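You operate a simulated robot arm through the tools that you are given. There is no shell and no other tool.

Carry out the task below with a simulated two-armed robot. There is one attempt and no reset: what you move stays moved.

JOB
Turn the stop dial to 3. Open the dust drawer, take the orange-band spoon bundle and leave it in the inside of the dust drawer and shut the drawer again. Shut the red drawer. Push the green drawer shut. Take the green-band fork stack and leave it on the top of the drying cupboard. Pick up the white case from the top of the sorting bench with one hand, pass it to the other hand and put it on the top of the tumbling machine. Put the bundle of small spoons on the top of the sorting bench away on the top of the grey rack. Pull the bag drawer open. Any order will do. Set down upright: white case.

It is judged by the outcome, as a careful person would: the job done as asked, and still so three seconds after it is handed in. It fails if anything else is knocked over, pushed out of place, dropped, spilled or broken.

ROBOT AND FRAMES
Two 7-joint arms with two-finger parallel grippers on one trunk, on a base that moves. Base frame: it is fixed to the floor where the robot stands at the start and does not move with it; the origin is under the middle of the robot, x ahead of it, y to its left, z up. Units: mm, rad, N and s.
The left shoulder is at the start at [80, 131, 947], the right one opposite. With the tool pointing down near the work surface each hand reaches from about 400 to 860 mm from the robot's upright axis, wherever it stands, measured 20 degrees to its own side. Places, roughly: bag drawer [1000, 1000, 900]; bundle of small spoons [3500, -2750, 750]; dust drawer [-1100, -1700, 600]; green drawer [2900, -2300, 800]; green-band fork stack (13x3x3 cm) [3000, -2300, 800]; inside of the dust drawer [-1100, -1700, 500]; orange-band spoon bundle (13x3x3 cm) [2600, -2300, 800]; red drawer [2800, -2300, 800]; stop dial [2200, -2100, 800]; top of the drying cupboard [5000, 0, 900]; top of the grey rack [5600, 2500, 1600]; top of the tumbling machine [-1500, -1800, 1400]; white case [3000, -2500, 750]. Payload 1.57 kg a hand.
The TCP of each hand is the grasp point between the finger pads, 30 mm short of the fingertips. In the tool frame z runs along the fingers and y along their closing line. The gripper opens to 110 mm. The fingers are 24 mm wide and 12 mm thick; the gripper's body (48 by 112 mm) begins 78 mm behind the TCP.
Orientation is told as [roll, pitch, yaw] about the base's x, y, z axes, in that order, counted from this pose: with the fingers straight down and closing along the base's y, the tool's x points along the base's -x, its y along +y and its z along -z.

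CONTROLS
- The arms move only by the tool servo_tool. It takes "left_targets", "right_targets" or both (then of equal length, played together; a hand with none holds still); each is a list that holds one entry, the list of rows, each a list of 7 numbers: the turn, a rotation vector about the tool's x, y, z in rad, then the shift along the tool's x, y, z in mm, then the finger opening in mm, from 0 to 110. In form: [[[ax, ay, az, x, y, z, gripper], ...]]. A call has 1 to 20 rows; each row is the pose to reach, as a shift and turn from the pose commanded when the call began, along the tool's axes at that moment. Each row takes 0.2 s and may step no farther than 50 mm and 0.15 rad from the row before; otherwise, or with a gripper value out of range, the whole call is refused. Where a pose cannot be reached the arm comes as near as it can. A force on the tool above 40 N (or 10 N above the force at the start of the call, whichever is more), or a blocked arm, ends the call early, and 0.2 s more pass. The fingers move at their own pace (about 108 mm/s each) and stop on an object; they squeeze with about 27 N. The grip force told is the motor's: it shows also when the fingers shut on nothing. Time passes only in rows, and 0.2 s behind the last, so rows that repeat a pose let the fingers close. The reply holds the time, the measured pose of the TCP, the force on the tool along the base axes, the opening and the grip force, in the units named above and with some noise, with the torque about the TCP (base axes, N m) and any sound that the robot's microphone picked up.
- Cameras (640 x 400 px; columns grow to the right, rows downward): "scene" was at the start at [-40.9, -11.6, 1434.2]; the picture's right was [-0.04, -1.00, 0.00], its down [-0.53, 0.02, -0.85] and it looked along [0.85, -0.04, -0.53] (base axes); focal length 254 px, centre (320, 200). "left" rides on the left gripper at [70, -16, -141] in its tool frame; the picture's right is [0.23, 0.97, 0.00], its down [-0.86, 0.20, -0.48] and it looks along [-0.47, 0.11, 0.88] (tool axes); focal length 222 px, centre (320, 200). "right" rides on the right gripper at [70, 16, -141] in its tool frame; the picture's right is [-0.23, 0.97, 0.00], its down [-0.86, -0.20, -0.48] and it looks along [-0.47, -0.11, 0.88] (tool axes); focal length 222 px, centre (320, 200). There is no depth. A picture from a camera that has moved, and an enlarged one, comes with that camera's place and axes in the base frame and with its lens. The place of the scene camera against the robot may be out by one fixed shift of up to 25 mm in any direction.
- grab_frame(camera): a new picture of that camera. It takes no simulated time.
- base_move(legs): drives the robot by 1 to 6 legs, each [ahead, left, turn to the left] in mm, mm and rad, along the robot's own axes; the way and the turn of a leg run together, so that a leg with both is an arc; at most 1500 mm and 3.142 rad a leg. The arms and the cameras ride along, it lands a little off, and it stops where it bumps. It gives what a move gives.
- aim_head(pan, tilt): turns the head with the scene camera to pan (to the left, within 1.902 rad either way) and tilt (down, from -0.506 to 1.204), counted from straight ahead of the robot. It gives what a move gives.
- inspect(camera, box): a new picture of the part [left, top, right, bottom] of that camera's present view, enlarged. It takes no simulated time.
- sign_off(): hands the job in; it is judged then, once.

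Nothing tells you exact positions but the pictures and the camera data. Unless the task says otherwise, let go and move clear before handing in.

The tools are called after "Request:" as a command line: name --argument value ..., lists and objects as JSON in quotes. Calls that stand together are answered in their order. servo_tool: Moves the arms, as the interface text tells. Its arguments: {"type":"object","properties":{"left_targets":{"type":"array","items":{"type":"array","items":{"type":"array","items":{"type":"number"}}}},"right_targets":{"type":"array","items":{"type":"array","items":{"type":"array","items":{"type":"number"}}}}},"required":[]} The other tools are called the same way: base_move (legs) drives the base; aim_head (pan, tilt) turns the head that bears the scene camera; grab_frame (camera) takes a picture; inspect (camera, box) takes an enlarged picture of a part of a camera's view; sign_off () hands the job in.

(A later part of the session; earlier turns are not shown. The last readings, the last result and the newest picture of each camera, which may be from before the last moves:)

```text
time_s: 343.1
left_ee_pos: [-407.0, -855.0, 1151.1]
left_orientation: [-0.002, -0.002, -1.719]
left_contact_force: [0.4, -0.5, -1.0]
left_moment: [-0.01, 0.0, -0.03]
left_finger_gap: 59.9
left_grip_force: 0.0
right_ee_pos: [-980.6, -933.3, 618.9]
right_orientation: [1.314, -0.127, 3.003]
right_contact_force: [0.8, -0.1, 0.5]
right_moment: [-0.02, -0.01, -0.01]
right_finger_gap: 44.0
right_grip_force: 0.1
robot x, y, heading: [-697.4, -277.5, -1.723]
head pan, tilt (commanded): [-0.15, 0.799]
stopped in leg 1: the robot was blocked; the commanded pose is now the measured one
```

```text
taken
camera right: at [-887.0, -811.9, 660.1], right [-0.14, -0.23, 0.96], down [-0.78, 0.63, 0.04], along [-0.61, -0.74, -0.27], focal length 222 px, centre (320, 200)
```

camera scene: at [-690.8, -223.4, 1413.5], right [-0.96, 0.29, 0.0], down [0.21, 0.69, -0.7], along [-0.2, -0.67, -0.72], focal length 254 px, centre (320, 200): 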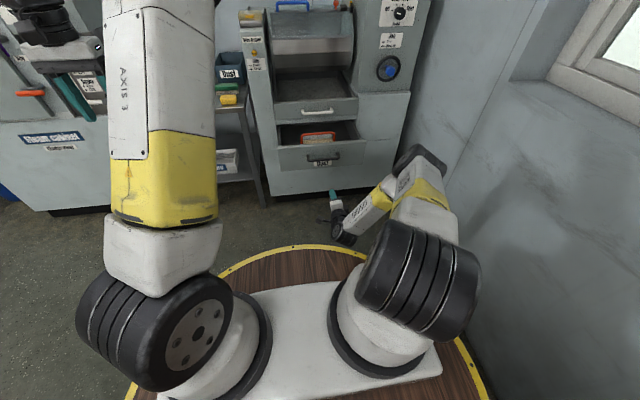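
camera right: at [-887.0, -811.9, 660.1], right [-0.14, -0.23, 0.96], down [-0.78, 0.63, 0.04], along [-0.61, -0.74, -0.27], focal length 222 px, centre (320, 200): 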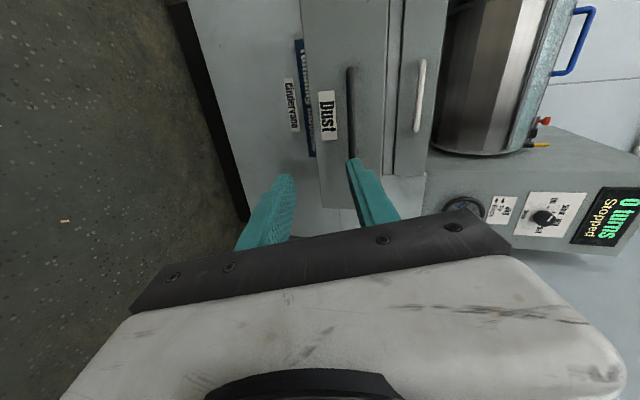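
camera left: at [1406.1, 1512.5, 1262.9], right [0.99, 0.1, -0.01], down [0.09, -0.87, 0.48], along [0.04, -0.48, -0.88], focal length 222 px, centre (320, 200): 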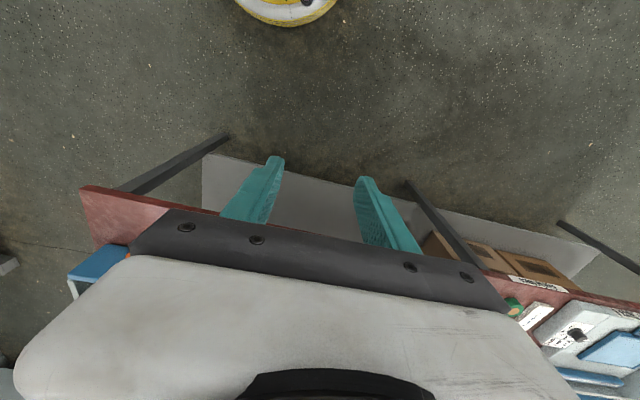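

The base was blocked while backing up; I'll look behind to see what's there.

Request:
aim_head --pan 1.9 --tilt 0.8

Request:
grab_frame --camera "scene"

Request:
aim_head --pan -1.9 --tilt 0.8

Request:
grab_frame --camera "scene"

```text
time_s: 345.1
left_ee_pos: [-407.3, -854.2, 1151.3]
left_orientation: [-0.001, -0.002, -1.716]
left_contact_force: [0.5, -0.3, 0.2]
left_moment: [0.04, 0.0, -0.02]
left_finger_gap: 60.0
left_grip_force: 0.1
right_ee_pos: [-981.2, -932.3, 617.6]
right_orientation: [1.315, -0.129, 3.003]
right_contact_force: [0.6, -0.1, 0.0]
right_moment: [-0.01, -0.01, 0.04]
right_finger_gap: 44.0
right_grip_force: 0.0
robot x, y, heading: [-693.6, -277.7, -1.715]
head pan, tilt (commanded): [1.901, 0.799]
```

```text
taken
camera scene: at [-587.7, -131.9, 1413.5], right [0.18, -0.98, 0.0], down [-0.71, -0.13, -0.7], along [0.69, 0.13, -0.72], focal length 254 px, centre (320, 200)
```

scene: 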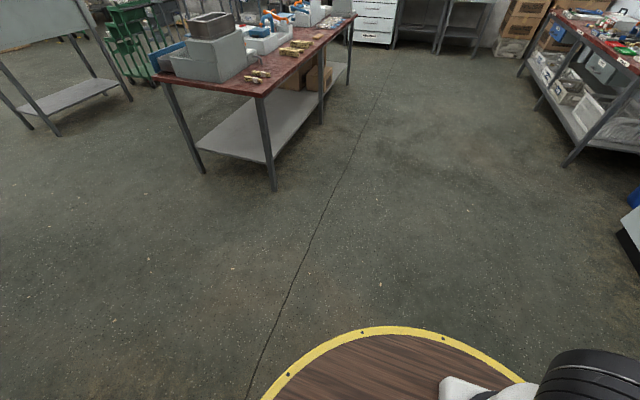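

```text
time_s: 348.2
left_ee_pos: [-406.8, -854.7, 1150.9]
left_orientation: [-0.001, -0.002, -1.717]
left_contact_force: [0.2, -1.0, 0.4]
left_moment: [-0.03, 0.0, -0.01]
left_finger_gap: 60.0
left_grip_force: 0.0
right_ee_pos: [-980.8, -932.6, 617.8]
right_orientation: [1.315, -0.13, 3.0]
right_contact_force: [-0.3, -0.1, 0.2]
right_moment: [0.0, 0.0, -0.02]
right_finger_gap: 44.2
right_grip_force: 0.1
robot x, y, heading: [-694.8, -275.8, -1.722]
head pan, tilt (commanded): [-1.901, 0.799]
```

```text
taken
camera scene: at [-738.7, -109.3, 1413.5], right [0.46, 0.89, 0.0], down [0.64, -0.33, -0.7], along [-0.62, 0.32, -0.72], focal length 254 px, centre (320, 200)
```

scene: 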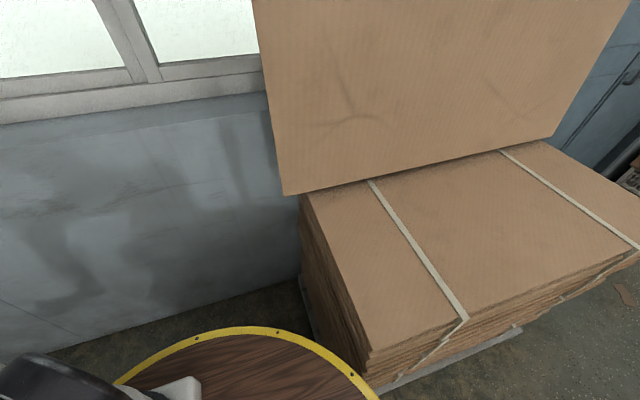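

The back brushed the cardboard pile (it hasn't shifted). I'll go forward-left from here. First, raise the right hand and tilt the left hand forward in free space.

Request:
base_move --legs '[[40, 700, 0]]'

Request:
servo_tool --left_targets '[[[0, -0.12, 0, -15, 0, 0, 60], [0, -0.24, 0, -30, 0, 0, 60], [0, -0.36, 0, -45, 0, 0, 60], [0, -0.48, 0, -60, 0, 0, 60], [0, -0.6, 0, -75, 0, 0, 60], [0, -0.72, 0, -90, 0, 0, 60], [0, -0.84, 0, -105, 0, 0, 60], [0, -0.96, 0, -120, 0, 0, 60], [0, -1.08, 0, -135, 0, 0, 60], [0, -1.2, 0, -150, 0, 0, 60]]]' --right_targets '[[[0, 0, 0, -5, 36, -10, 44], [0, 0, 0, -10, 72, -20, 44], [0, 0, 0, -15, 108, -30, 44], [0, 0, 0, -20, 144, -40, 44], [0, 0, 0, -25, 180, -50, 44], [0, 0, 0, -30, 216, -60, 44], [0, 0, 0, -35, 252, -70, 44], [0, 0, 0, -40, 288, -80, 44], [0, 0, 0, -45, 324, -90, 44], [0, 0, 0, -49, 362, -98, 44]]]'

Request:
aim_head --pan 0.0 --tilt 0.3

Request:
grab_frame --camera "scene"

```text
time_s: 352.0
left_ee_pos: [273.9, -995.6, 1149.6]
left_orientation: [-0.002, -0.002, -1.714]
left_contact_force: [0.7, 0.5, 0.4]
left_moment: [-0.01, -0.01, 0.0]
left_finger_gap: 60.1
left_grip_force: 0.1
right_ee_pos: [-299.0, -1075.4, 618.2]
right_orientation: [1.315, -0.129, 3.003]
right_contact_force: [-0.4, -0.7, 0.1]
right_moment: [-0.02, 0.01, -0.02]
right_finger_gap: 44.1
right_grip_force: 0.0
robot x, y, heading: [-15.2, -417.6, -1.72]
head pan, tilt (commanded): [-1.901, 0.799]
```

```text
time_s: 354.2
left_ee_pos: [252.1, -1143.7, 1152.7]
left_orientation: [-0.006, -1.204, -1.709]
left_contact_force: [-0.5, 0.6, 0.5]
left_moment: [0.02, 0.02, 0.01]
left_finger_gap: 60.0
left_grip_force: 0.1
right_ee_pos: [-298.5, -1072.3, 997.8]
right_orientation: [1.313, -0.128, 3.004]
right_contact_force: [-0.5, -0.2, -1.0]
right_moment: [0.0, 0.05, 0.01]
right_finger_gap: 44.1
right_grip_force: 0.0
robot x, y, heading: [-19.2, -419.4, -1.717]
head pan, tilt (commanded): [-1.901, 0.799]
```

```text
time_s: 356.1
left_ee_pos: [252.5, -1143.6, 1152.2]
left_orientation: [-0.007, -1.202, -1.711]
left_contact_force: [-0.8, 0.9, 0.0]
left_moment: [-0.01, -0.01, -0.01]
left_finger_gap: 60.0
left_grip_force: 0.0
right_ee_pos: [-297.9, -1072.9, 998.0]
right_orientation: [1.314, -0.129, 3.003]
right_contact_force: [-0.5, 0.8, 0.3]
right_moment: [0.02, 0.01, 0.03]
right_finger_gap: 43.8
right_grip_force: 0.0
robot x, y, heading: [-16.8, -422.5, -1.715]
head pan, tilt (commanded): [0.0, 0.3]
```

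```text
taken
camera scene: at [-0.3, -380.4, 1457.8], right [-0.99, 0.15, 0.0], down [0.04, 0.29, -0.96], along [-0.14, -0.94, -0.3], focal length 254 px, centre (320, 200)
```

scene: 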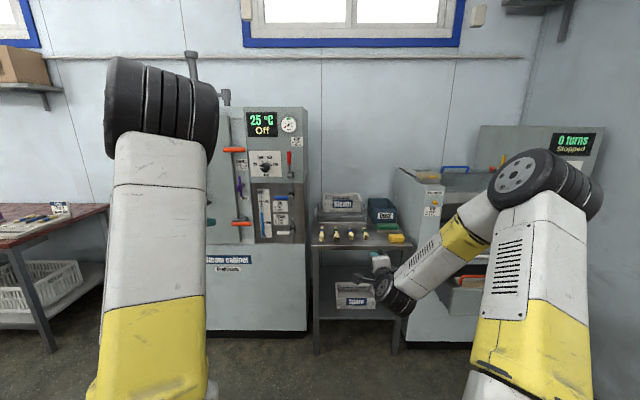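

With the tool tilted the left elbow is upright. Now roll the left hand −90°, which should carry the elbow outward.

Request:
servo_tool --left_targets '[[[0, 0, -0.14, 0, 0, 0, 60], [0, 0, -0.28, 0, 0, 0, 60], [0, 0, -0.42, 0, 0, 0, 60], [0, 0, -0.56, 0, 0, 0, 60], [0, 0, -0.7, 0, 0, 0, 60], [0, 0, -0.84, 0, 0, 0, 60], [0, 0, -0.98, 0, 0, 0, 60], [0, 0, -1.12, 0, 0, 0, 60], [0, 0, -1.26, 0, 0, 0, 60], [0, 0, -1.4, 0, 0, 0, 60], [0, 0, -1.54, 0, 0, 0, 60]]]'

Request:
grab_frame --camera "scene"

Request:
grab_frame --camera "left"

```text
time_s: 358.5
left_ee_pos: [253.0, -1142.8, 1151.9]
left_orientation: [-1.203, -0.025, -0.154]
left_contact_force: [-0.7, 0.3, 0.5]
left_moment: [-0.01, 0.0, -0.03]
left_finger_gap: 59.8
left_grip_force: 0.0
right_ee_pos: [-297.8, -1071.9, 996.9]
right_orientation: [1.314, -0.131, 3.001]
right_contact_force: [0.0, 0.2, -0.4]
right_moment: [0.02, 0.04, 0.01]
right_finger_gap: 43.9
right_grip_force: 0.0
robot x, y, heading: [-16.6, -418.1, -1.72]
head pan, tilt (commanded): [0.0, 0.3]
```

```text
taken
camera scene: at [-0.3, -380.4, 1457.8], right [-0.99, 0.15, 0.0], down [0.04, 0.29, -0.96], along [-0.14, -0.94, -0.3], focal length 254 px, centre (320, 200)
```

scene: 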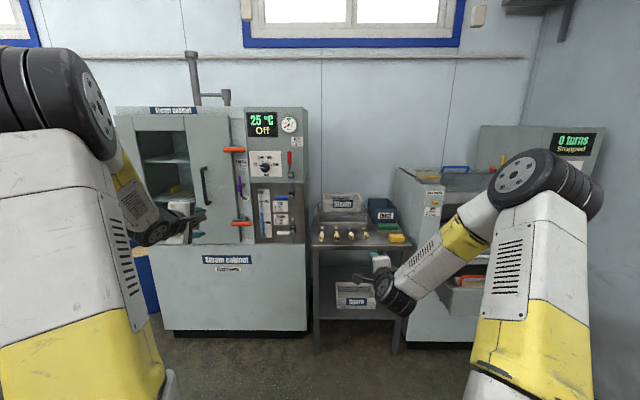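

```text
taken
camera left: at [201.3, -1007.7, 1215.5], right [-0.15, 0.38, -0.91], down [0.93, 0.38, 0.01], along [0.35, -0.84, -0.41], focal length 222 px, centre (320, 200)
```

left: 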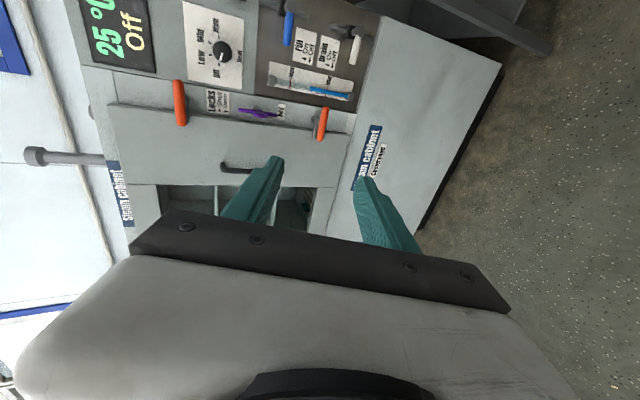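

Excellent – both arms now have elbows outside, tools forward, fingers closing vertically. I'll drive along to the sorting bench.

Request:
base_move --legs '[[110, 1050, 0], [110, 1050, 0], [110, 1040, 0]]'

Request:
aim_head --pan 0.0 --tilt 0.6

Request:
grab_frame --camera "scene"

```text
time_s: 373.9
left_ee_pos: [3339.1, -1853.2, 1151.5]
left_orientation: [-1.203, -0.025, -0.107]
left_contact_force: [-0.3, -0.6, -0.2]
left_moment: [0.0, 0.03, -0.01]
left_finger_gap: 59.8
left_grip_force: 0.1
right_ee_pos: [2784.5, -1808.4, 998.7]
right_orientation: [1.313, -0.129, 3.05]
right_contact_force: [-0.4, 0.6, 0.5]
right_moment: [-0.01, -0.03, -0.02]
right_finger_gap: 43.9
right_grip_force: 0.1
robot x, y, heading: [3033.5, -1141.8, -1.667]
head pan, tilt (commanded): [0.0, 0.3]
```

```text
time_s: 374.7
left_ee_pos: [3339.4, -1853.4, 1151.5]
left_orientation: [-1.204, -0.026, -0.107]
left_contact_force: [0.8, -0.5, 1.0]
left_moment: [-0.01, 0.02, 0.01]
left_finger_gap: 59.9
left_grip_force: 0.0
right_ee_pos: [2784.0, -1808.7, 998.0]
right_orientation: [1.316, -0.129, 3.051]
right_contact_force: [0.8, 0.2, 0.6]
right_moment: [0.03, 0.01, 0.01]
right_finger_gap: 43.9
right_grip_force: 0.0
robot x, y, heading: [3037.8, -1140.6, -1.666]
head pan, tilt (commanded): [0.0, 0.6]
```

```text
taken
camera scene: at [3048.3, -1098.3, 1430.4], right [-1.0, 0.1, 0.0], down [0.06, 0.56, -0.83], along [-0.08, -0.82, -0.56], focal length 254 px, centre (320, 200)
```

scene: 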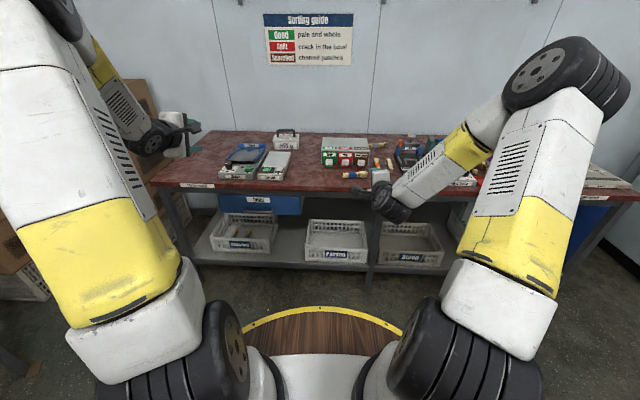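

I'll square up to the bench and move in toward the case.

Request:
base_move --legs '[[0, 0, -0.054], [470, -30, 0]]'

Request:
aim_head --pan 0.0 --tilt 0.8

Request:
grab_frame --camera "scene"

Request:
grab_frame --camera "left"

```text
time_s: 377.9
left_ee_pos: [3197.0, -2330.6, 1151.4]
left_orientation: [-1.203, -0.026, -0.163]
left_contact_force: [-0.3, -0.1, -1.0]
left_moment: [0.02, -0.01, -0.02]
left_finger_gap: 60.1
left_grip_force: 0.0
right_ee_pos: [2647.0, -2254.7, 997.4]
right_orientation: [1.314, -0.129, 2.995]
right_contact_force: [0.6, -0.1, -1.2]
right_moment: [0.02, 0.0, 0.01]
right_finger_gap: 43.8
right_grip_force: 0.1
robot x, y, heading: [2932.1, -1601.4, -1.72]
head pan, tilt (commanded): [0.0, 0.6]
```

```text
time_s: 378.6
left_ee_pos: [3196.1, -2330.2, 1152.1]
left_orientation: [-1.204, -0.026, -0.162]
left_contact_force: [0.5, 0.9, 0.2]
left_moment: [-0.03, -0.01, 0.0]
left_finger_gap: 60.0
left_grip_force: 0.0
right_ee_pos: [2647.0, -2255.0, 997.6]
right_orientation: [1.315, -0.129, 2.997]
right_contact_force: [-0.7, 0.8, 0.6]
right_moment: [0.0, -0.01, -0.01]
right_finger_gap: 43.8
right_grip_force: 0.1
robot x, y, heading: [2933.0, -1605.8, -1.728]
head pan, tilt (commanded): [0.0, 0.799]
```

```text
taken
camera scene: at [2950.1, -1552.5, 1413.5], right [-0.99, 0.15, 0.0], down [0.11, 0.71, -0.7], along [-0.11, -0.69, -0.72], focal length 254 px, centre (320, 200)
```

scene: 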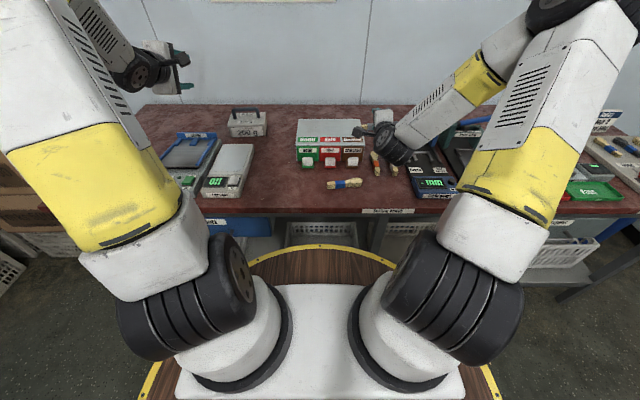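

```text
taken
camera left: at [3146.0, -2193.5, 1215.5], right [-0.14, 0.38, -0.91], down [0.93, 0.37, 0.01], along [0.34, -0.85, -0.41], focal length 222 px, centre (320, 200)
```

left: 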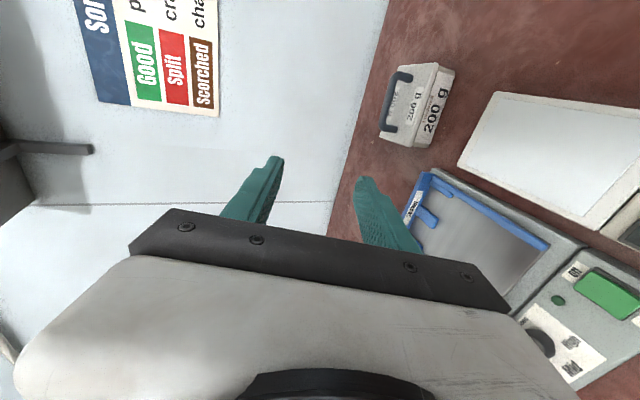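

The case's handle is visible from the left hand camera, near (3094,-2599,~897). I'll zoom in to refine.

Request:
inspect --camera "left" --box '[350, 50, 480, 170]'

Request:
inspect --camera "scene" --box '[210, 90, 290, 150]'

```text
3.33 times, centred on (415, 110) of left
camera zoom: at [3146.0, -2193.5, 1215.5], right [-0.14, 0.38, -0.91], down [0.93, 0.37, 0.01], along [0.34, -0.85, -0.41], focal length 740 px, centre (3, 500)
```

zoom: 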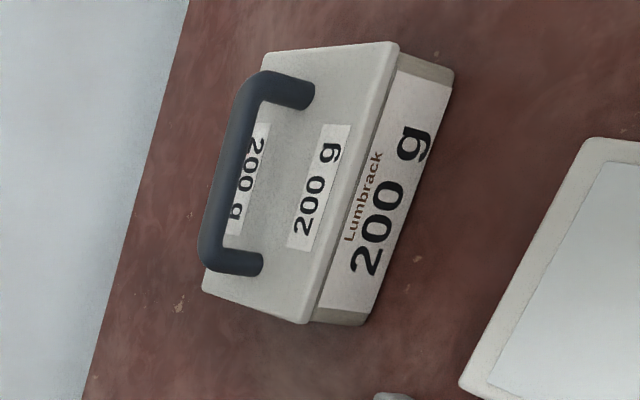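

```text
6.67 times, centred on (250, 120) of scene
camera zoom: at [2950.1, -1552.5, 1413.5], right [-0.99, 0.15, 0.0], down [0.11, 0.71, -0.7], along [-0.11, -0.69, -0.72], focal length 1692 px, centre (787, 733)
```

zoom: 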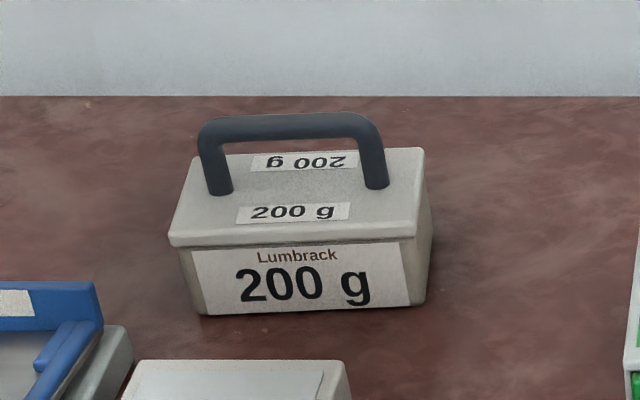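

The handle bar spans x≈3047–3143 at y≈-2604, z≈899. I'll move in 85 mm, yaw the left hand slightly toward the right, and come to a pre-grasp point.

Request:
base_move --legs '[[85, 0, 0]]'

Request:
servo_tool --left_targets '[[[0.004, 0.139, 0.055, 0, 0, 0, 50], [0.008, 0.278, 0.11, 0, 0, 0, 46], [0.008, 0.278, 0.11, 0, 0, 0, 46]]]'

Request:
grab_frame --camera "left"

```text
time_s: 379.7
left_ee_pos: [3183.0, -2415.2, 1151.2]
left_orientation: [-1.203, -0.026, -0.162]
left_contact_force: [0.2, -0.8, 0.2]
left_moment: [0.01, -0.01, -0.03]
left_finger_gap: 60.1
left_grip_force: 0.1
right_ee_pos: [2632.3, -2339.9, 997.4]
right_orientation: [1.314, -0.129, 2.995]
right_contact_force: [-0.9, 0.9, -1.0]
right_moment: [0.01, -0.01, -0.02]
right_finger_gap: 44.0
right_grip_force: 0.2
robot x, y, heading: [2918.6, -1686.0, -1.726]
head pan, tilt (commanded): [0.0, 0.799]
```

```text
time_s: 380.5
left_ee_pos: [3183.3, -2414.5, 1151.9]
left_orientation: [-1.201, -0.028, -0.464]
left_contact_force: [0.0, -0.1, 0.8]
left_moment: [0.0, 0.0, -0.03]
left_finger_gap: 45.9
left_grip_force: 0.0
right_ee_pos: [2631.5, -2340.1, 998.4]
right_orientation: [1.314, -0.129, 2.994]
right_contact_force: [-0.4, -0.3, 0.2]
right_moment: [0.01, 0.02, 0.02]
right_finger_gap: 43.8
right_grip_force: 0.1
robot x, y, heading: [2921.0, -1686.1, -1.724]
head pan, tilt (commanded): [0.0, 0.799]
```

```text
taken
camera left: at [3174.4, -2269.6, 1215.6], right [-0.02, 0.4, -0.91], down [1.0, 0.08, 0.01], along [0.08, -0.91, -0.4], focal length 222 px, centre (320, 200)
```

left: 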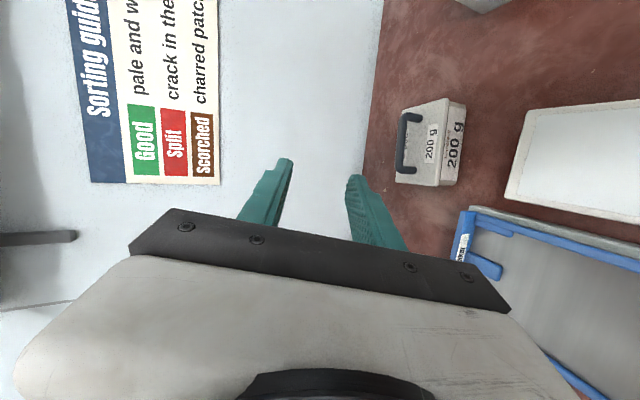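

Alignment matches. Moving the left hand to the pre-grasp point about 90 mm short of the handle.

Request:
servo_tool --left_targets '[[[0, 0, 0, -3, 27, 30.5, 46], [0, 0, 0, -6, 54, 61, 46], [0, 0, 0, -8.5, 82, 92, 46], [0, 0, 0, -11, 109, 122, 46], [0, 0, 0, -14, 136, 153, 46], [0, 0, 0, -17, 163, 183, 46], [0, 0, 0, -17, 163, 183, 46]]]'

Request:
grab_frame --camera "left"

Request:
inspect --camera "scene" --box '[170, 60, 330, 180]'

```text
time_s: 382.1
left_ee_pos: [3152.1, -2524.8, 934.1]
left_orientation: [-1.204, -0.026, -0.462]
left_contact_force: [-0.5, 1.1, -0.9]
left_moment: [0.03, 0.03, 0.02]
left_finger_gap: 45.9
left_grip_force: 0.1
right_ee_pos: [2632.5, -2339.3, 998.5]
right_orientation: [1.315, -0.128, 2.995]
right_contact_force: [-0.4, -0.2, 0.2]
right_moment: [0.02, -0.03, -0.01]
right_finger_gap: 43.9
right_grip_force: 0.1
robot x, y, heading: [2917.0, -1684.9, -1.725]
head pan, tilt (commanded): [0.0, 0.799]
```

```text
taken
camera left: at [3144.6, -2380.1, 998.1], right [-0.02, 0.4, -0.91], down [1.0, 0.08, 0.01], along [0.08, -0.91, -0.4], focal length 222 px, centre (320, 200)
```

left: 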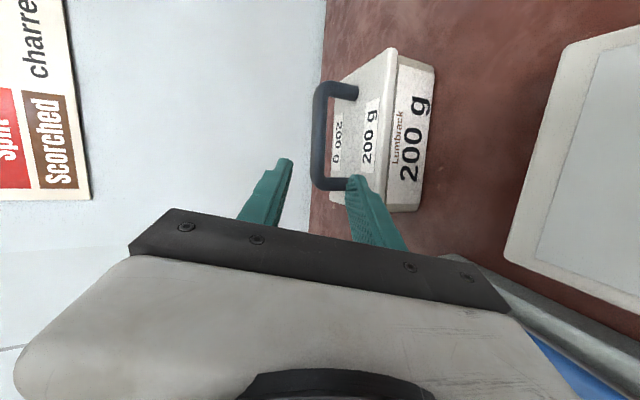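

```text
3.33 times, centred on (250, 120) of scene
camera zoom: at [2937.0, -1637.5, 1413.5], right [-0.99, 0.15, 0.0], down [0.11, 0.71, -0.7], along [-0.11, -0.69, -0.72], focal length 846 px, centre (553, 467)
```

zoom: 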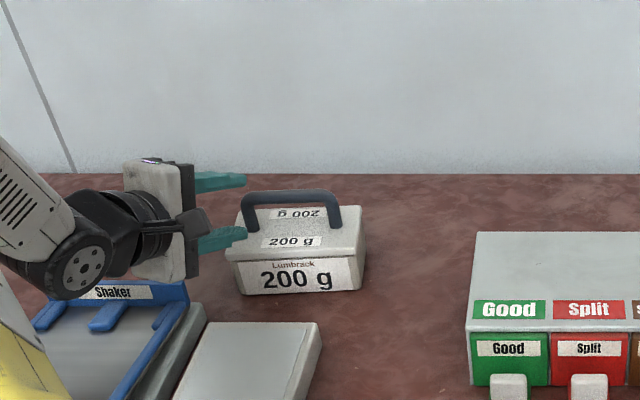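

The bar is centred between the fingers, contact point slightly left of its middle – as planned. Advancing along the tool axis.

Request:
servo_tool --left_targets '[[[0, 0, 0, 0, 0, 25, 46], [0, 0, 0, 0, 0, 50, 46], [0, 0, 0, 0, 0, 68, 46], [0, 0, 0, 0, 0, 80, 46], [0, 0, 0, 0, 0, 86, 46]]]'

Request:
grab_frame --camera "left"

Request:
inspect --camera "scene" --box '[190, 70, 310, 160]'

```text
time_s: 383.3
left_ee_pos: [3119.5, -2598.9, 904.2]
left_orientation: [-1.202, -0.03, -0.463]
left_contact_force: [1.8, -0.2, 3.0]
left_moment: [0.0, 0.03, 0.01]
left_finger_gap: 44.1
left_grip_force: 0.1
right_ee_pos: [2632.9, -2340.2, 997.2]
right_orientation: [1.315, -0.129, 2.996]
right_contact_force: [-0.1, -0.3, 0.0]
right_moment: [0.05, 0.02, 0.02]
right_finger_gap: 44.2
right_grip_force: 0.2
robot x, y, heading: [2917.6, -1685.8, -1.724]
head pan, tilt (commanded): [0.0, 0.799]
```

```text
taken
camera left: at [3110.3, -2453.3, 968.7], right [-0.02, 0.4, -0.92], down [1.0, 0.08, 0.01], along [0.08, -0.91, -0.4], focal length 222 px, centre (320, 200)
```

left: 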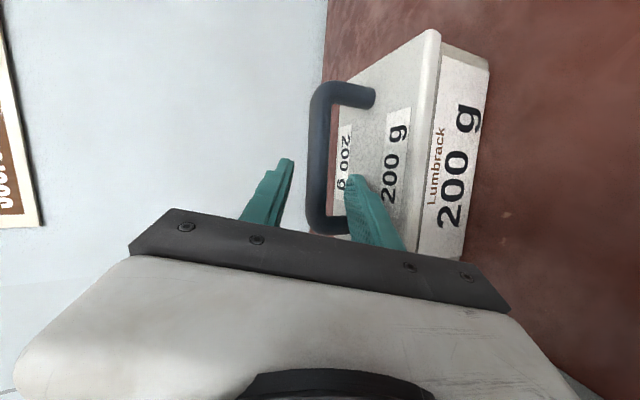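

```text
4.44 times, centred on (250, 115) of scene
camera zoom: at [2937.0, -1637.4, 1413.5], right [-0.99, 0.15, 0.0], down [0.11, 0.71, -0.7], along [-0.11, -0.69, -0.72], focal length 1128 px, centre (631, 578)
```

zoom: 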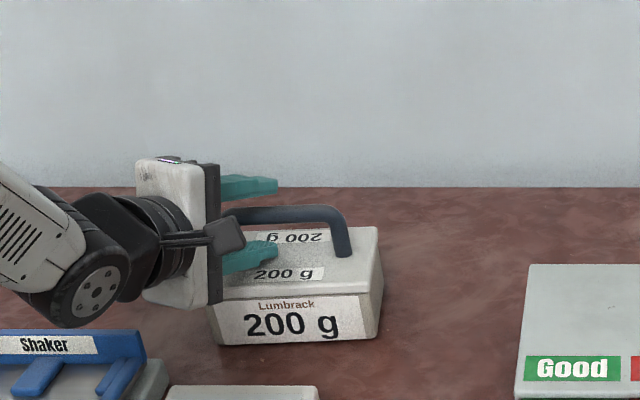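

Slightly too close to the handle's left post. I'll shift 8 mm toward its middle before closing.

Request:
servo_tool --left_targets '[[[0, 0, 0, 4, -1, -3, 46], [0, 0, 0, 8, -2, -2, 46], [0, 0, 0, 8, -2, 2, 46]]]'

Request:
inspect --camera "left" --box '[220, 60, 500, 260]'

```text
time_s: 384.1
left_ee_pos: [3110.0, -2597.4, 904.0]
left_orientation: [-1.201, -0.029, -0.463]
left_contact_force: [1.0, 1.4, 5.9]
left_moment: [0.04, 0.04, 0.03]
left_finger_gap: 42.5
left_grip_force: 0.1
right_ee_pos: [2632.3, -2339.3, 998.5]
right_orientation: [1.315, -0.129, 2.996]
right_contact_force: [-0.3, -0.2, 0.3]
right_moment: [0.02, 0.0, -0.02]
right_finger_gap: 44.2
right_grip_force: 0.0
robot x, y, heading: [2920.2, -1690.0, -1.726]
head pan, tilt (commanded): [0.0, 0.799]
```

```text
2.00 times, centred on (360, 160) of left
camera zoom: at [3101.7, -2451.6, 967.9], right [-0.02, 0.4, -0.91], down [1.0, 0.08, 0.01], along [0.08, -0.91, -0.4], focal length 444 px, centre (240, 280)
```

zoom: 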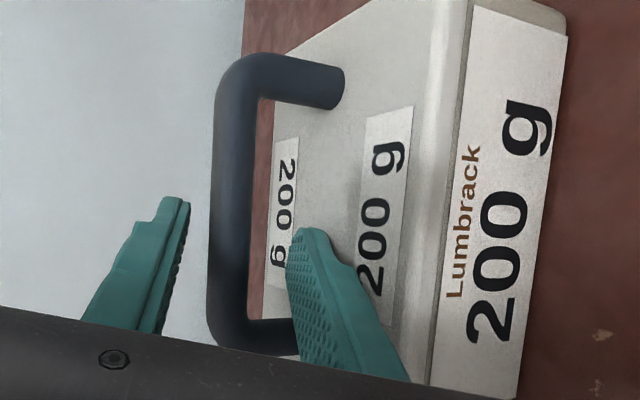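

The lower fingertip is just grazing the lid; I'll raise 2–3 mm and close on the bar.

Request:
servo_tool --left_targets '[[[0, 0, 0, 0, -2.5, -1, 42], [0, 0, 0, 0, -2.5, -1, 32], [0, 0, 0, 0, -2.5, -1, 22], [0, 0, 0, 0, -2.5, -1, 12], [0, 0, 0, 0, -2.5, -1, 10], [0, 0, 0, 0, -2.5, -1, 10]]]'

Request:
inspect --camera "left" --box '[220, 60, 500, 260]'

```text
time_s: 385.5
left_ee_pos: [3109.8, -2596.2, 907.3]
left_orientation: [-1.205, -0.028, -0.463]
left_contact_force: [-1.5, -2.8, 8.4]
left_moment: [-0.05, 0.83, 0.24]
left_finger_gap: 19.0
left_grip_force: 27.1
right_ee_pos: [2633.0, -2340.4, 996.8]
right_orientation: [1.316, -0.129, 2.996]
right_contact_force: [0.5, -0.2, 0.5]
right_moment: [0.01, 0.02, 0.02]
right_finger_gap: 44.2
right_grip_force: 0.1
robot x, y, heading: [2919.7, -1686.5, -1.723]
head pan, tilt (commanded): [0.0, 0.799]
```

```text
2.00 times, centred on (360, 160) of left
camera zoom: at [3101.3, -2451.1, 971.6], right [-0.02, 0.4, -0.92], down [1.0, 0.08, 0.01], along [0.08, -0.91, -0.4], focal length 444 px, centre (240, 280)
```

zoom: 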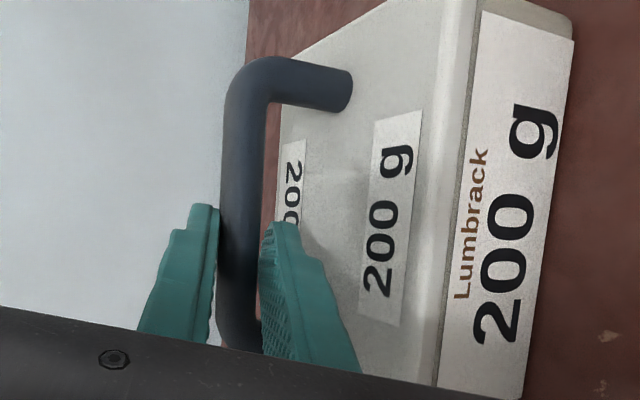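

Gripped on the bar (19 mm). Lifting gently and checking the case stays level.

Request:
servo_tool --left_targets '[[[0, 0, 0, 0, -4.6, -1.8, 10], [0, 0, 0, 0, -9.3, -3.6, 10], [0, 0, 0, 0, -18.5, -7, 10], [0, 0, 0, -1, -28, -11, 10]]]'

Request:
grab_frame --camera "left"

Request:
inspect --camera "scene" --box '[190, 70, 310, 160]'

```text
time_s: 386.5
left_ee_pos: [3109.0, -2596.6, 936.7]
left_orientation: [-1.2, -0.029, -0.463]
left_contact_force: [0.8, 0.0, -0.7]
left_moment: [-0.02, -0.04, 0.04]
left_finger_gap: 15.0
left_grip_force: 27.2
right_ee_pos: [2632.6, -2339.9, 997.8]
right_orientation: [1.314, -0.129, 2.996]
right_contact_force: [0.5, 0.5, 0.6]
right_moment: [0.02, -0.03, 0.0]
right_finger_gap: 44.1
right_grip_force: 0.0
robot x, y, heading: [2918.3, -1684.0, -1.728]
head pan, tilt (commanded): [0.0, 0.799]
```

```text
taken
camera left: at [3101.8, -2451.3, 1000.4], right [-0.02, 0.41, -0.91], down [1.0, 0.08, 0.01], along [0.08, -0.91, -0.41], focal length 222 px, centre (320, 200)
```

left: 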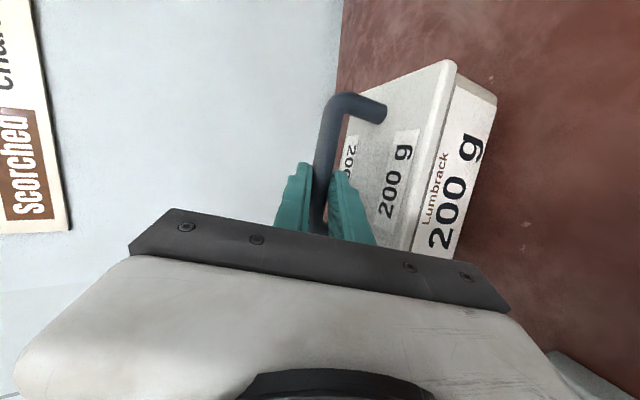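

```text
4.44 times, centred on (250, 115) of scene
camera zoom: at [2937.0, -1637.7, 1413.5], right [-0.99, 0.15, 0.0], down [0.11, 0.71, -0.7], along [-0.11, -0.69, -0.72], focal length 1128 px, centre (631, 578)
```

zoom: 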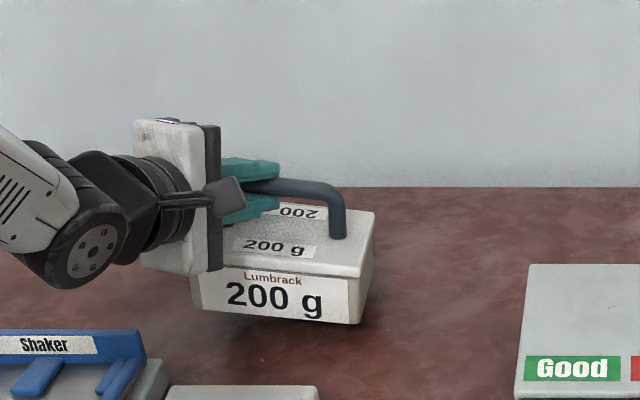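

It's held, tilting slightly toward its right end. I'll raise it more and watch whether that's stable.

Request:
servo_tool --left_targets '[[[0, 0, 0, -0.5, -18.5, -7, 10], [0, 0, 0, -1, -46, -18, 10], [0, 0, 0, -2, -74, -28, 10], [0, 0, 0, -3, -102, -39, 10], [0, 0, 0, -3, -120, -46, 10]]]'

Request:
inspect --camera "scene" --box '[180, 40, 320, 150]'

Request:
grab_frame --camera "left"

```text
time_s: 387.7
left_ee_pos: [3110.3, -2597.3, 1065.7]
left_orientation: [-1.2, -0.027, -0.462]
left_contact_force: [0.0, 0.1, -2.3]
left_moment: [0.02, -0.03, -0.02]
left_finger_gap: 15.3
left_grip_force: 27.0
right_ee_pos: [2632.6, -2340.1, 996.5]
right_orientation: [1.316, -0.131, 2.995]
right_contact_force: [-0.7, 0.4, 0.9]
right_moment: [-0.03, -0.02, 0.02]
right_finger_gap: 44.1
right_grip_force: 0.1
robot x, y, heading: [2918.9, -1690.8, -1.727]
head pan, tilt (commanded): [0.0, 0.799]
```

```text
3.64 times, centred on (250, 95) of scene
camera zoom: at [2937.1, -1637.8, 1413.5], right [-0.99, 0.15, 0.0], down [0.11, 0.71, -0.7], along [-0.11, -0.69, -0.72], focal length 923 px, centre (574, 582)
```

zoom: 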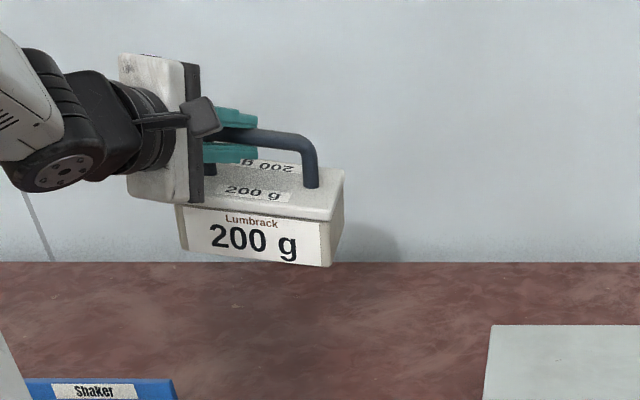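

```text
taken
camera left: at [3101.6, -2451.6, 1128.9], right [-0.02, 0.4, -0.91], down [1.0, 0.08, 0.01], along [0.08, -0.91, -0.41], focal length 222 px, centre (320, 200)
```

left: 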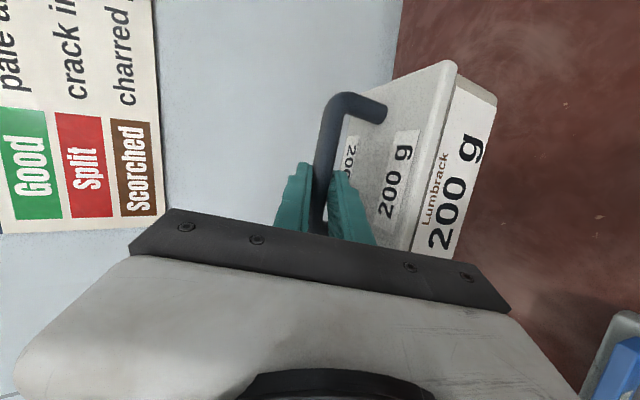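

Stable. I'll back away from the bench, then bring the case in front of my middle, levelling it slightly.

Request:
base_move --legs '[[-400, 0, 0]]'

Request:
servo_tool --left_targets '[[[0, 0, -0.02, 38, 1.4, -7.5, 10], [0, 0, -0.04, 76, 2.8, -15, 10], [0, 0, -0.06, 114, 4.2, -22, 10], [0, 0, -0.08, 153, 5.7, -30, 10], [0, 0, -0.1, 191, 7, -37, 10], [0, 0, -0.12, 229, 8.6, -45, 10], [0, 0, -0.14, 267, 10, -52, 10], [0, 0, -0.16, 305, 11.5, -60, 10]]]'

Request:
grab_frame --camera "scene"

Request:
grab_frame --camera "left"

Request:
grab_frame --camera "right"

```text
time_s: 390.2
left_ee_pos: [3169.0, -2199.8, 1064.5]
left_orientation: [-1.201, -0.029, -0.467]
left_contact_force: [0.0, 0.5, -2.0]
left_moment: [0.01, -0.01, -0.02]
left_finger_gap: 15.1
left_grip_force: 27.6
right_ee_pos: [2693.3, -1942.5, 997.2]
right_orientation: [1.314, -0.13, 2.99]
right_contact_force: [0.3, 0.0, -0.5]
right_moment: [0.01, 0.04, 0.0]
right_finger_gap: 44.1
right_grip_force: 0.1
robot x, y, heading: [2980.9, -1291.2, -1.732]
head pan, tilt (commanded): [0.0, 0.799]
```

```text
time_s: 392.0
left_ee_pos: [2923.6, -2010.8, 1067.5]
left_orientation: [-1.197, 0.122, -0.41]
left_contact_force: [0.3, -0.1, -2.7]
left_moment: [0.02, -0.01, -0.01]
left_finger_gap: 14.9
left_grip_force: 27.0
right_ee_pos: [2692.6, -1942.4, 997.4]
right_orientation: [1.313, -0.129, 2.992]
right_contact_force: [0.7, -1.0, 0.3]
right_moment: [-0.01, 0.01, -0.06]
right_finger_gap: 43.9
right_grip_force: 0.0
robot x, y, heading: [2982.3, -1292.2, -1.733]
head pan, tilt (commanded): [0.0, 0.799]
```

```text
taken
camera scene: at [3000.0, -1241.3, 1413.5], right [-0.99, 0.16, 0.0], down [0.11, 0.71, -0.7], along [-0.11, -0.69, -0.72], focal length 254 px, centre (320, 200)
```

scene: 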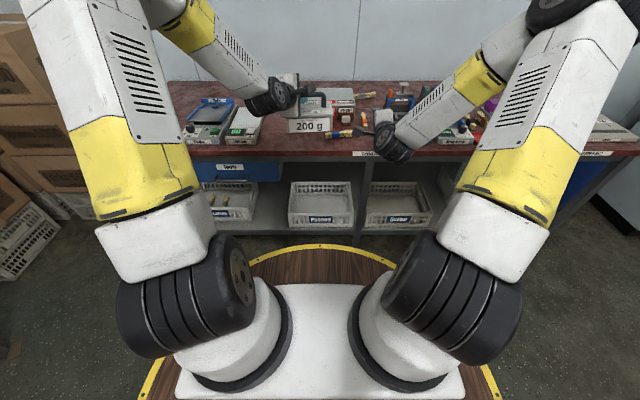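

```text
taken
camera left: at [2916.2, -1870.4, 1140.9], right [-0.17, 0.46, -0.87], down [0.98, 0.14, -0.11], along [0.07, -0.88, -0.47], focal length 222 px, centre (320, 200)
```

left: 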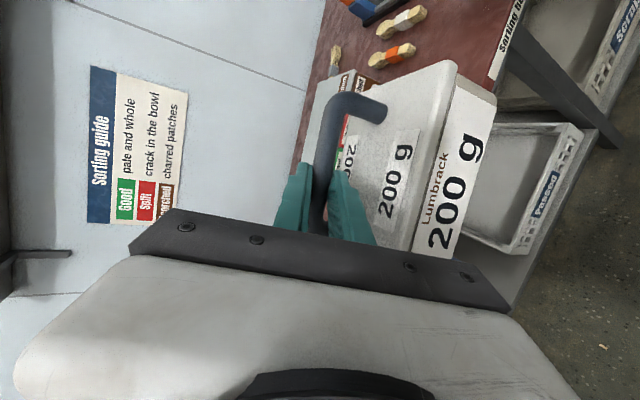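

```text
taken
camera right: at [2787.2, -1822.7, 1038.8], right [-0.14, -0.23, 0.96], down [-0.77, 0.64, 0.04], along [-0.62, -0.74, -0.27], focal length 222 px, centre (320, 200)
```

right: 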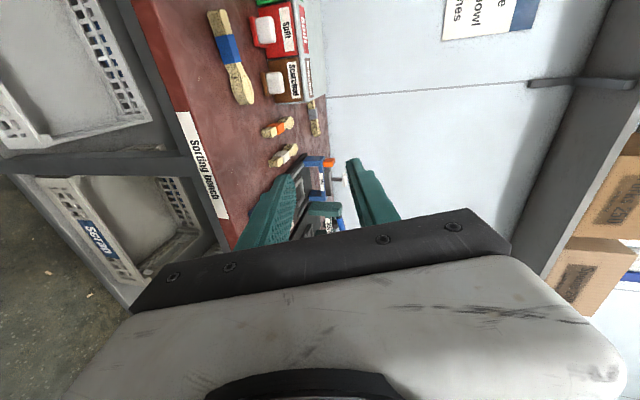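

The case is in front of me. I'll zoom to see its attitude and the free part of the handle.

Request:
inspect --camera "scene" --box '[240, 60, 440, 180]'

Request:
inspect --camera "left" --box '[250, 50, 510, 250]'

```text
3.20 times, centred on (340, 120) of scene
camera zoom: at [3000.0, -1241.3, 1413.5], right [-0.99, 0.16, 0.0], down [0.11, 0.71, -0.7], along [-0.11, -0.69, -0.72], focal length 812 px, centre (256, 456)
```

zoom: 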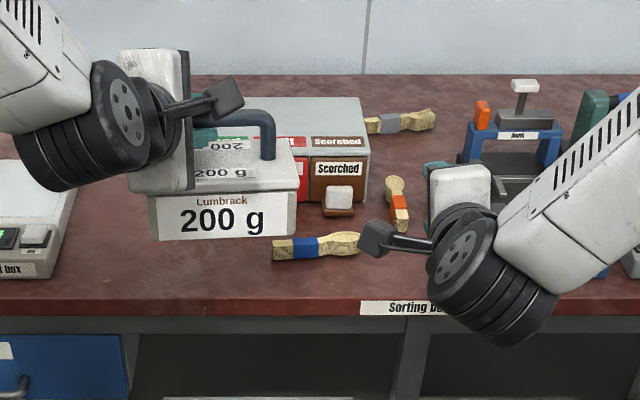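

```text
2.00 times, centred on (380, 150) of left
camera zoom: at [2916.2, -1870.4, 1140.9], right [-0.17, 0.46, -0.87], down [0.98, 0.14, -0.11], along [0.07, -0.88, -0.47], focal length 444 px, centre (200, 300)
```

zoom: 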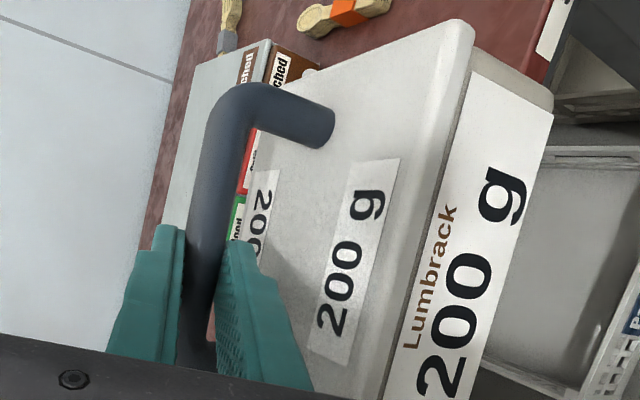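

The case hangs level, with about 37 mm of free bar on its right. I'll bring the right hand in from above-right: first raise and yaw it toward the left.

Request:
servo_tool --right_targets '[[[-0.018, 0.133, -0.036, -3.6, 26.5, -7.2, 44], [-0.036, 0.267, -0.072, -7.2, 53, -14.4, 44], [-0.054, 0.4, -0.108, -10.8, 79.5, -21.6, 44], [-0.072, 0.534, -0.144, -14.4, 106, -28.8, 44], [-0.09, 0.667, -0.18, -18, 132.5, -36, 44]]]'

Request:
servo_tool --right_targets '[[[0.13, 0, 0, 0, 0, 0, 44], [0.26, 0, 0, 0, 0, 0, 44], [0.39, 0, 0, 0, 0, 0, 44], [0.52, 0, 0, 0, 0, 0, 44], [0.61, 0, 0, 0, 0, 0, 44]]]'

Request:
grab_frame --camera "right"

Request:
grab_frame --camera "scene"

```text
time_s: 393.2
left_ee_pos: [2924.3, -2011.6, 1067.0]
left_orientation: [-1.199, 0.119, -0.406]
left_contact_force: [1.1, -0.6, -2.2]
left_moment: [-0.02, -0.03, -0.06]
left_finger_gap: 15.1
left_grip_force: 27.1
right_ee_pos: [2694.0, -1941.8, 1139.5]
right_orientation: [1.315, -0.132, -2.598]
right_contact_force: [0.2, -0.5, -0.3]
right_moment: [-0.04, -0.02, -0.03]
right_finger_gap: 44.0
right_grip_force: 0.1
robot x, y, heading: [2981.8, -1290.2, -1.731]
head pan, tilt (commanded): [0.0, 0.799]
```

```text
time_s: 394.4
left_ee_pos: [2924.0, -2011.0, 1068.6]
left_orientation: [-1.201, 0.123, -0.411]
left_contact_force: [-1.0, 1.3, -0.7]
left_moment: [0.08, -0.04, 0.1]
left_finger_gap: 15.1
left_grip_force: 27.0
right_ee_pos: [2693.4, -1941.5, 1113.9]
right_orientation: [0.748, -0.089, -2.592]
right_contact_force: [6.0, -2.3, 1.7]
right_moment: [0.17, 0.54, -0.39]
right_finger_gap: 44.1
right_grip_force: 0.1
right hand out of reach, approached as far as the arm can: row 4, 5
robot x, y, heading: [2978.1, -1291.0, -1.734]
head pan, tilt (commanded): [0.0, 0.799]
```

```text
taken
camera right: at [2717.1, -1827.3, 1221.1], right [0.23, -0.7, 0.68], down [-0.96, -0.03, 0.29], along [-0.18, -0.72, -0.67], focal length 222 px, centre (320, 200)
```

right: 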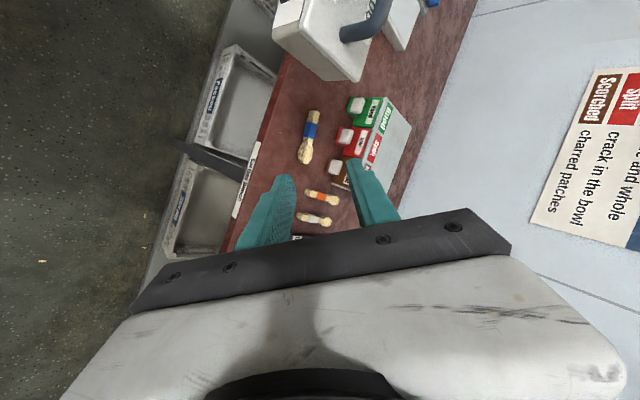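

```text
taken
camera scene: at [3001.0, -1240.4, 1413.4], right [-0.99, 0.16, 0.0], down [0.11, 0.71, -0.7], along [-0.11, -0.69, -0.72], focal length 254 px, centre (320, 200)
```

scene: 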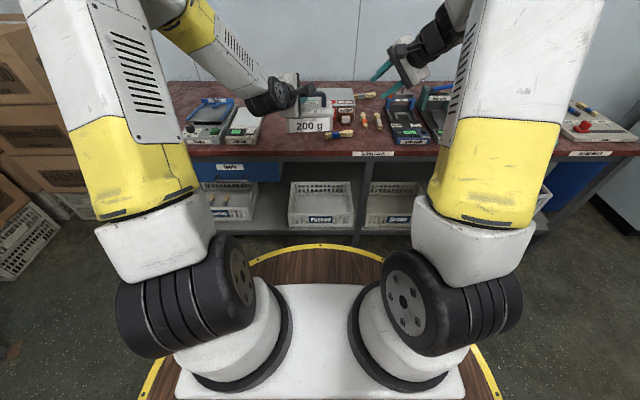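

The right hand is tilted about 43°. Moving it to the pre-grasp point above and to the right of the free bar.

Request:
servo_tool --right_targets '[[[0, 0, 0, 33, 23, 11, 44], [0, 0, 0, 66, 46, 22, 44], [0, 0, 0, 99, 69, 34, 44], [0, 0, 0, 132, 92, 45, 44], [0, 0, 0, 132, 92, 45, 44]]]'

Request:
grab_frame --camera "right"

Request:
inspect --camera "scene" --box '[240, 40, 440, 180]'

Request:
grab_frame --camera "left"

```text
time_s: 395.6
left_ee_pos: [2922.4, -2009.8, 1067.9]
left_orientation: [-1.199, 0.12, -0.408]
left_contact_force: [0.2, -0.4, -2.7]
left_moment: [-0.01, -0.05, 0.01]
left_finger_gap: 15.2
left_grip_force: 27.0
right_ee_pos: [2826.6, -1952.1, 1124.0]
right_orientation: [0.746, -0.093, -2.595]
right_contact_force: [0.9, 0.2, -0.2]
right_moment: [0.02, -0.01, -0.05]
right_finger_gap: 43.9
right_grip_force: 0.1
right hand out of reach, approached as far as the arm can: row 4, 5
robot x, y, heading: [2977.9, -1294.0, -1.729]
head pan, tilt (commanded): [0.0, 0.799]
```

```text
taken
camera right: at [2850.9, -1839.1, 1232.1], right [0.23, -0.7, 0.68], down [-0.96, -0.03, 0.29], along [-0.18, -0.72, -0.67], focal length 222 px, centre (320, 200)
```

right: 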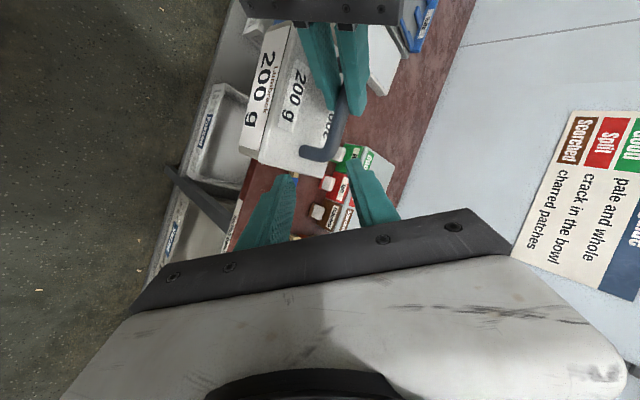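

```text
2.86 times, centred on (340, 110) of scene
camera zoom: at [2999.8, -1241.1, 1413.5], right [-0.99, 0.16, 0.0], down [0.11, 0.71, -0.7], along [-0.11, -0.69, -0.72], focal length 725 px, centre (263, 457)
```

zoom: 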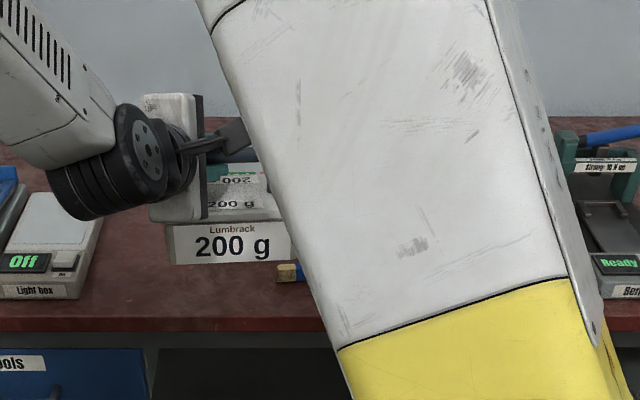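

```text
taken
camera left: at [2916.2, -1870.5, 1141.1], right [-0.17, 0.46, -0.87], down [0.98, 0.14, -0.12], along [0.07, -0.88, -0.47], focal length 222 px, centre (320, 200)
```

left: 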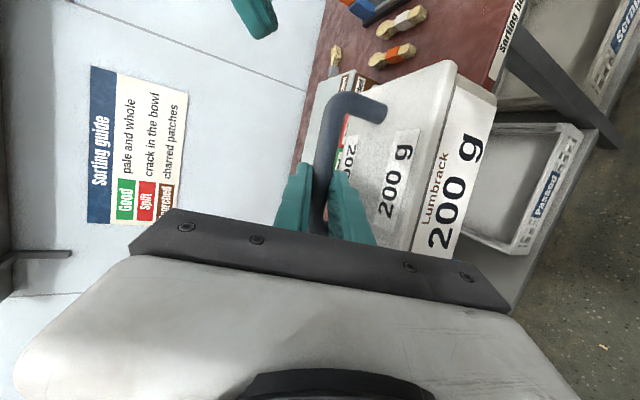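

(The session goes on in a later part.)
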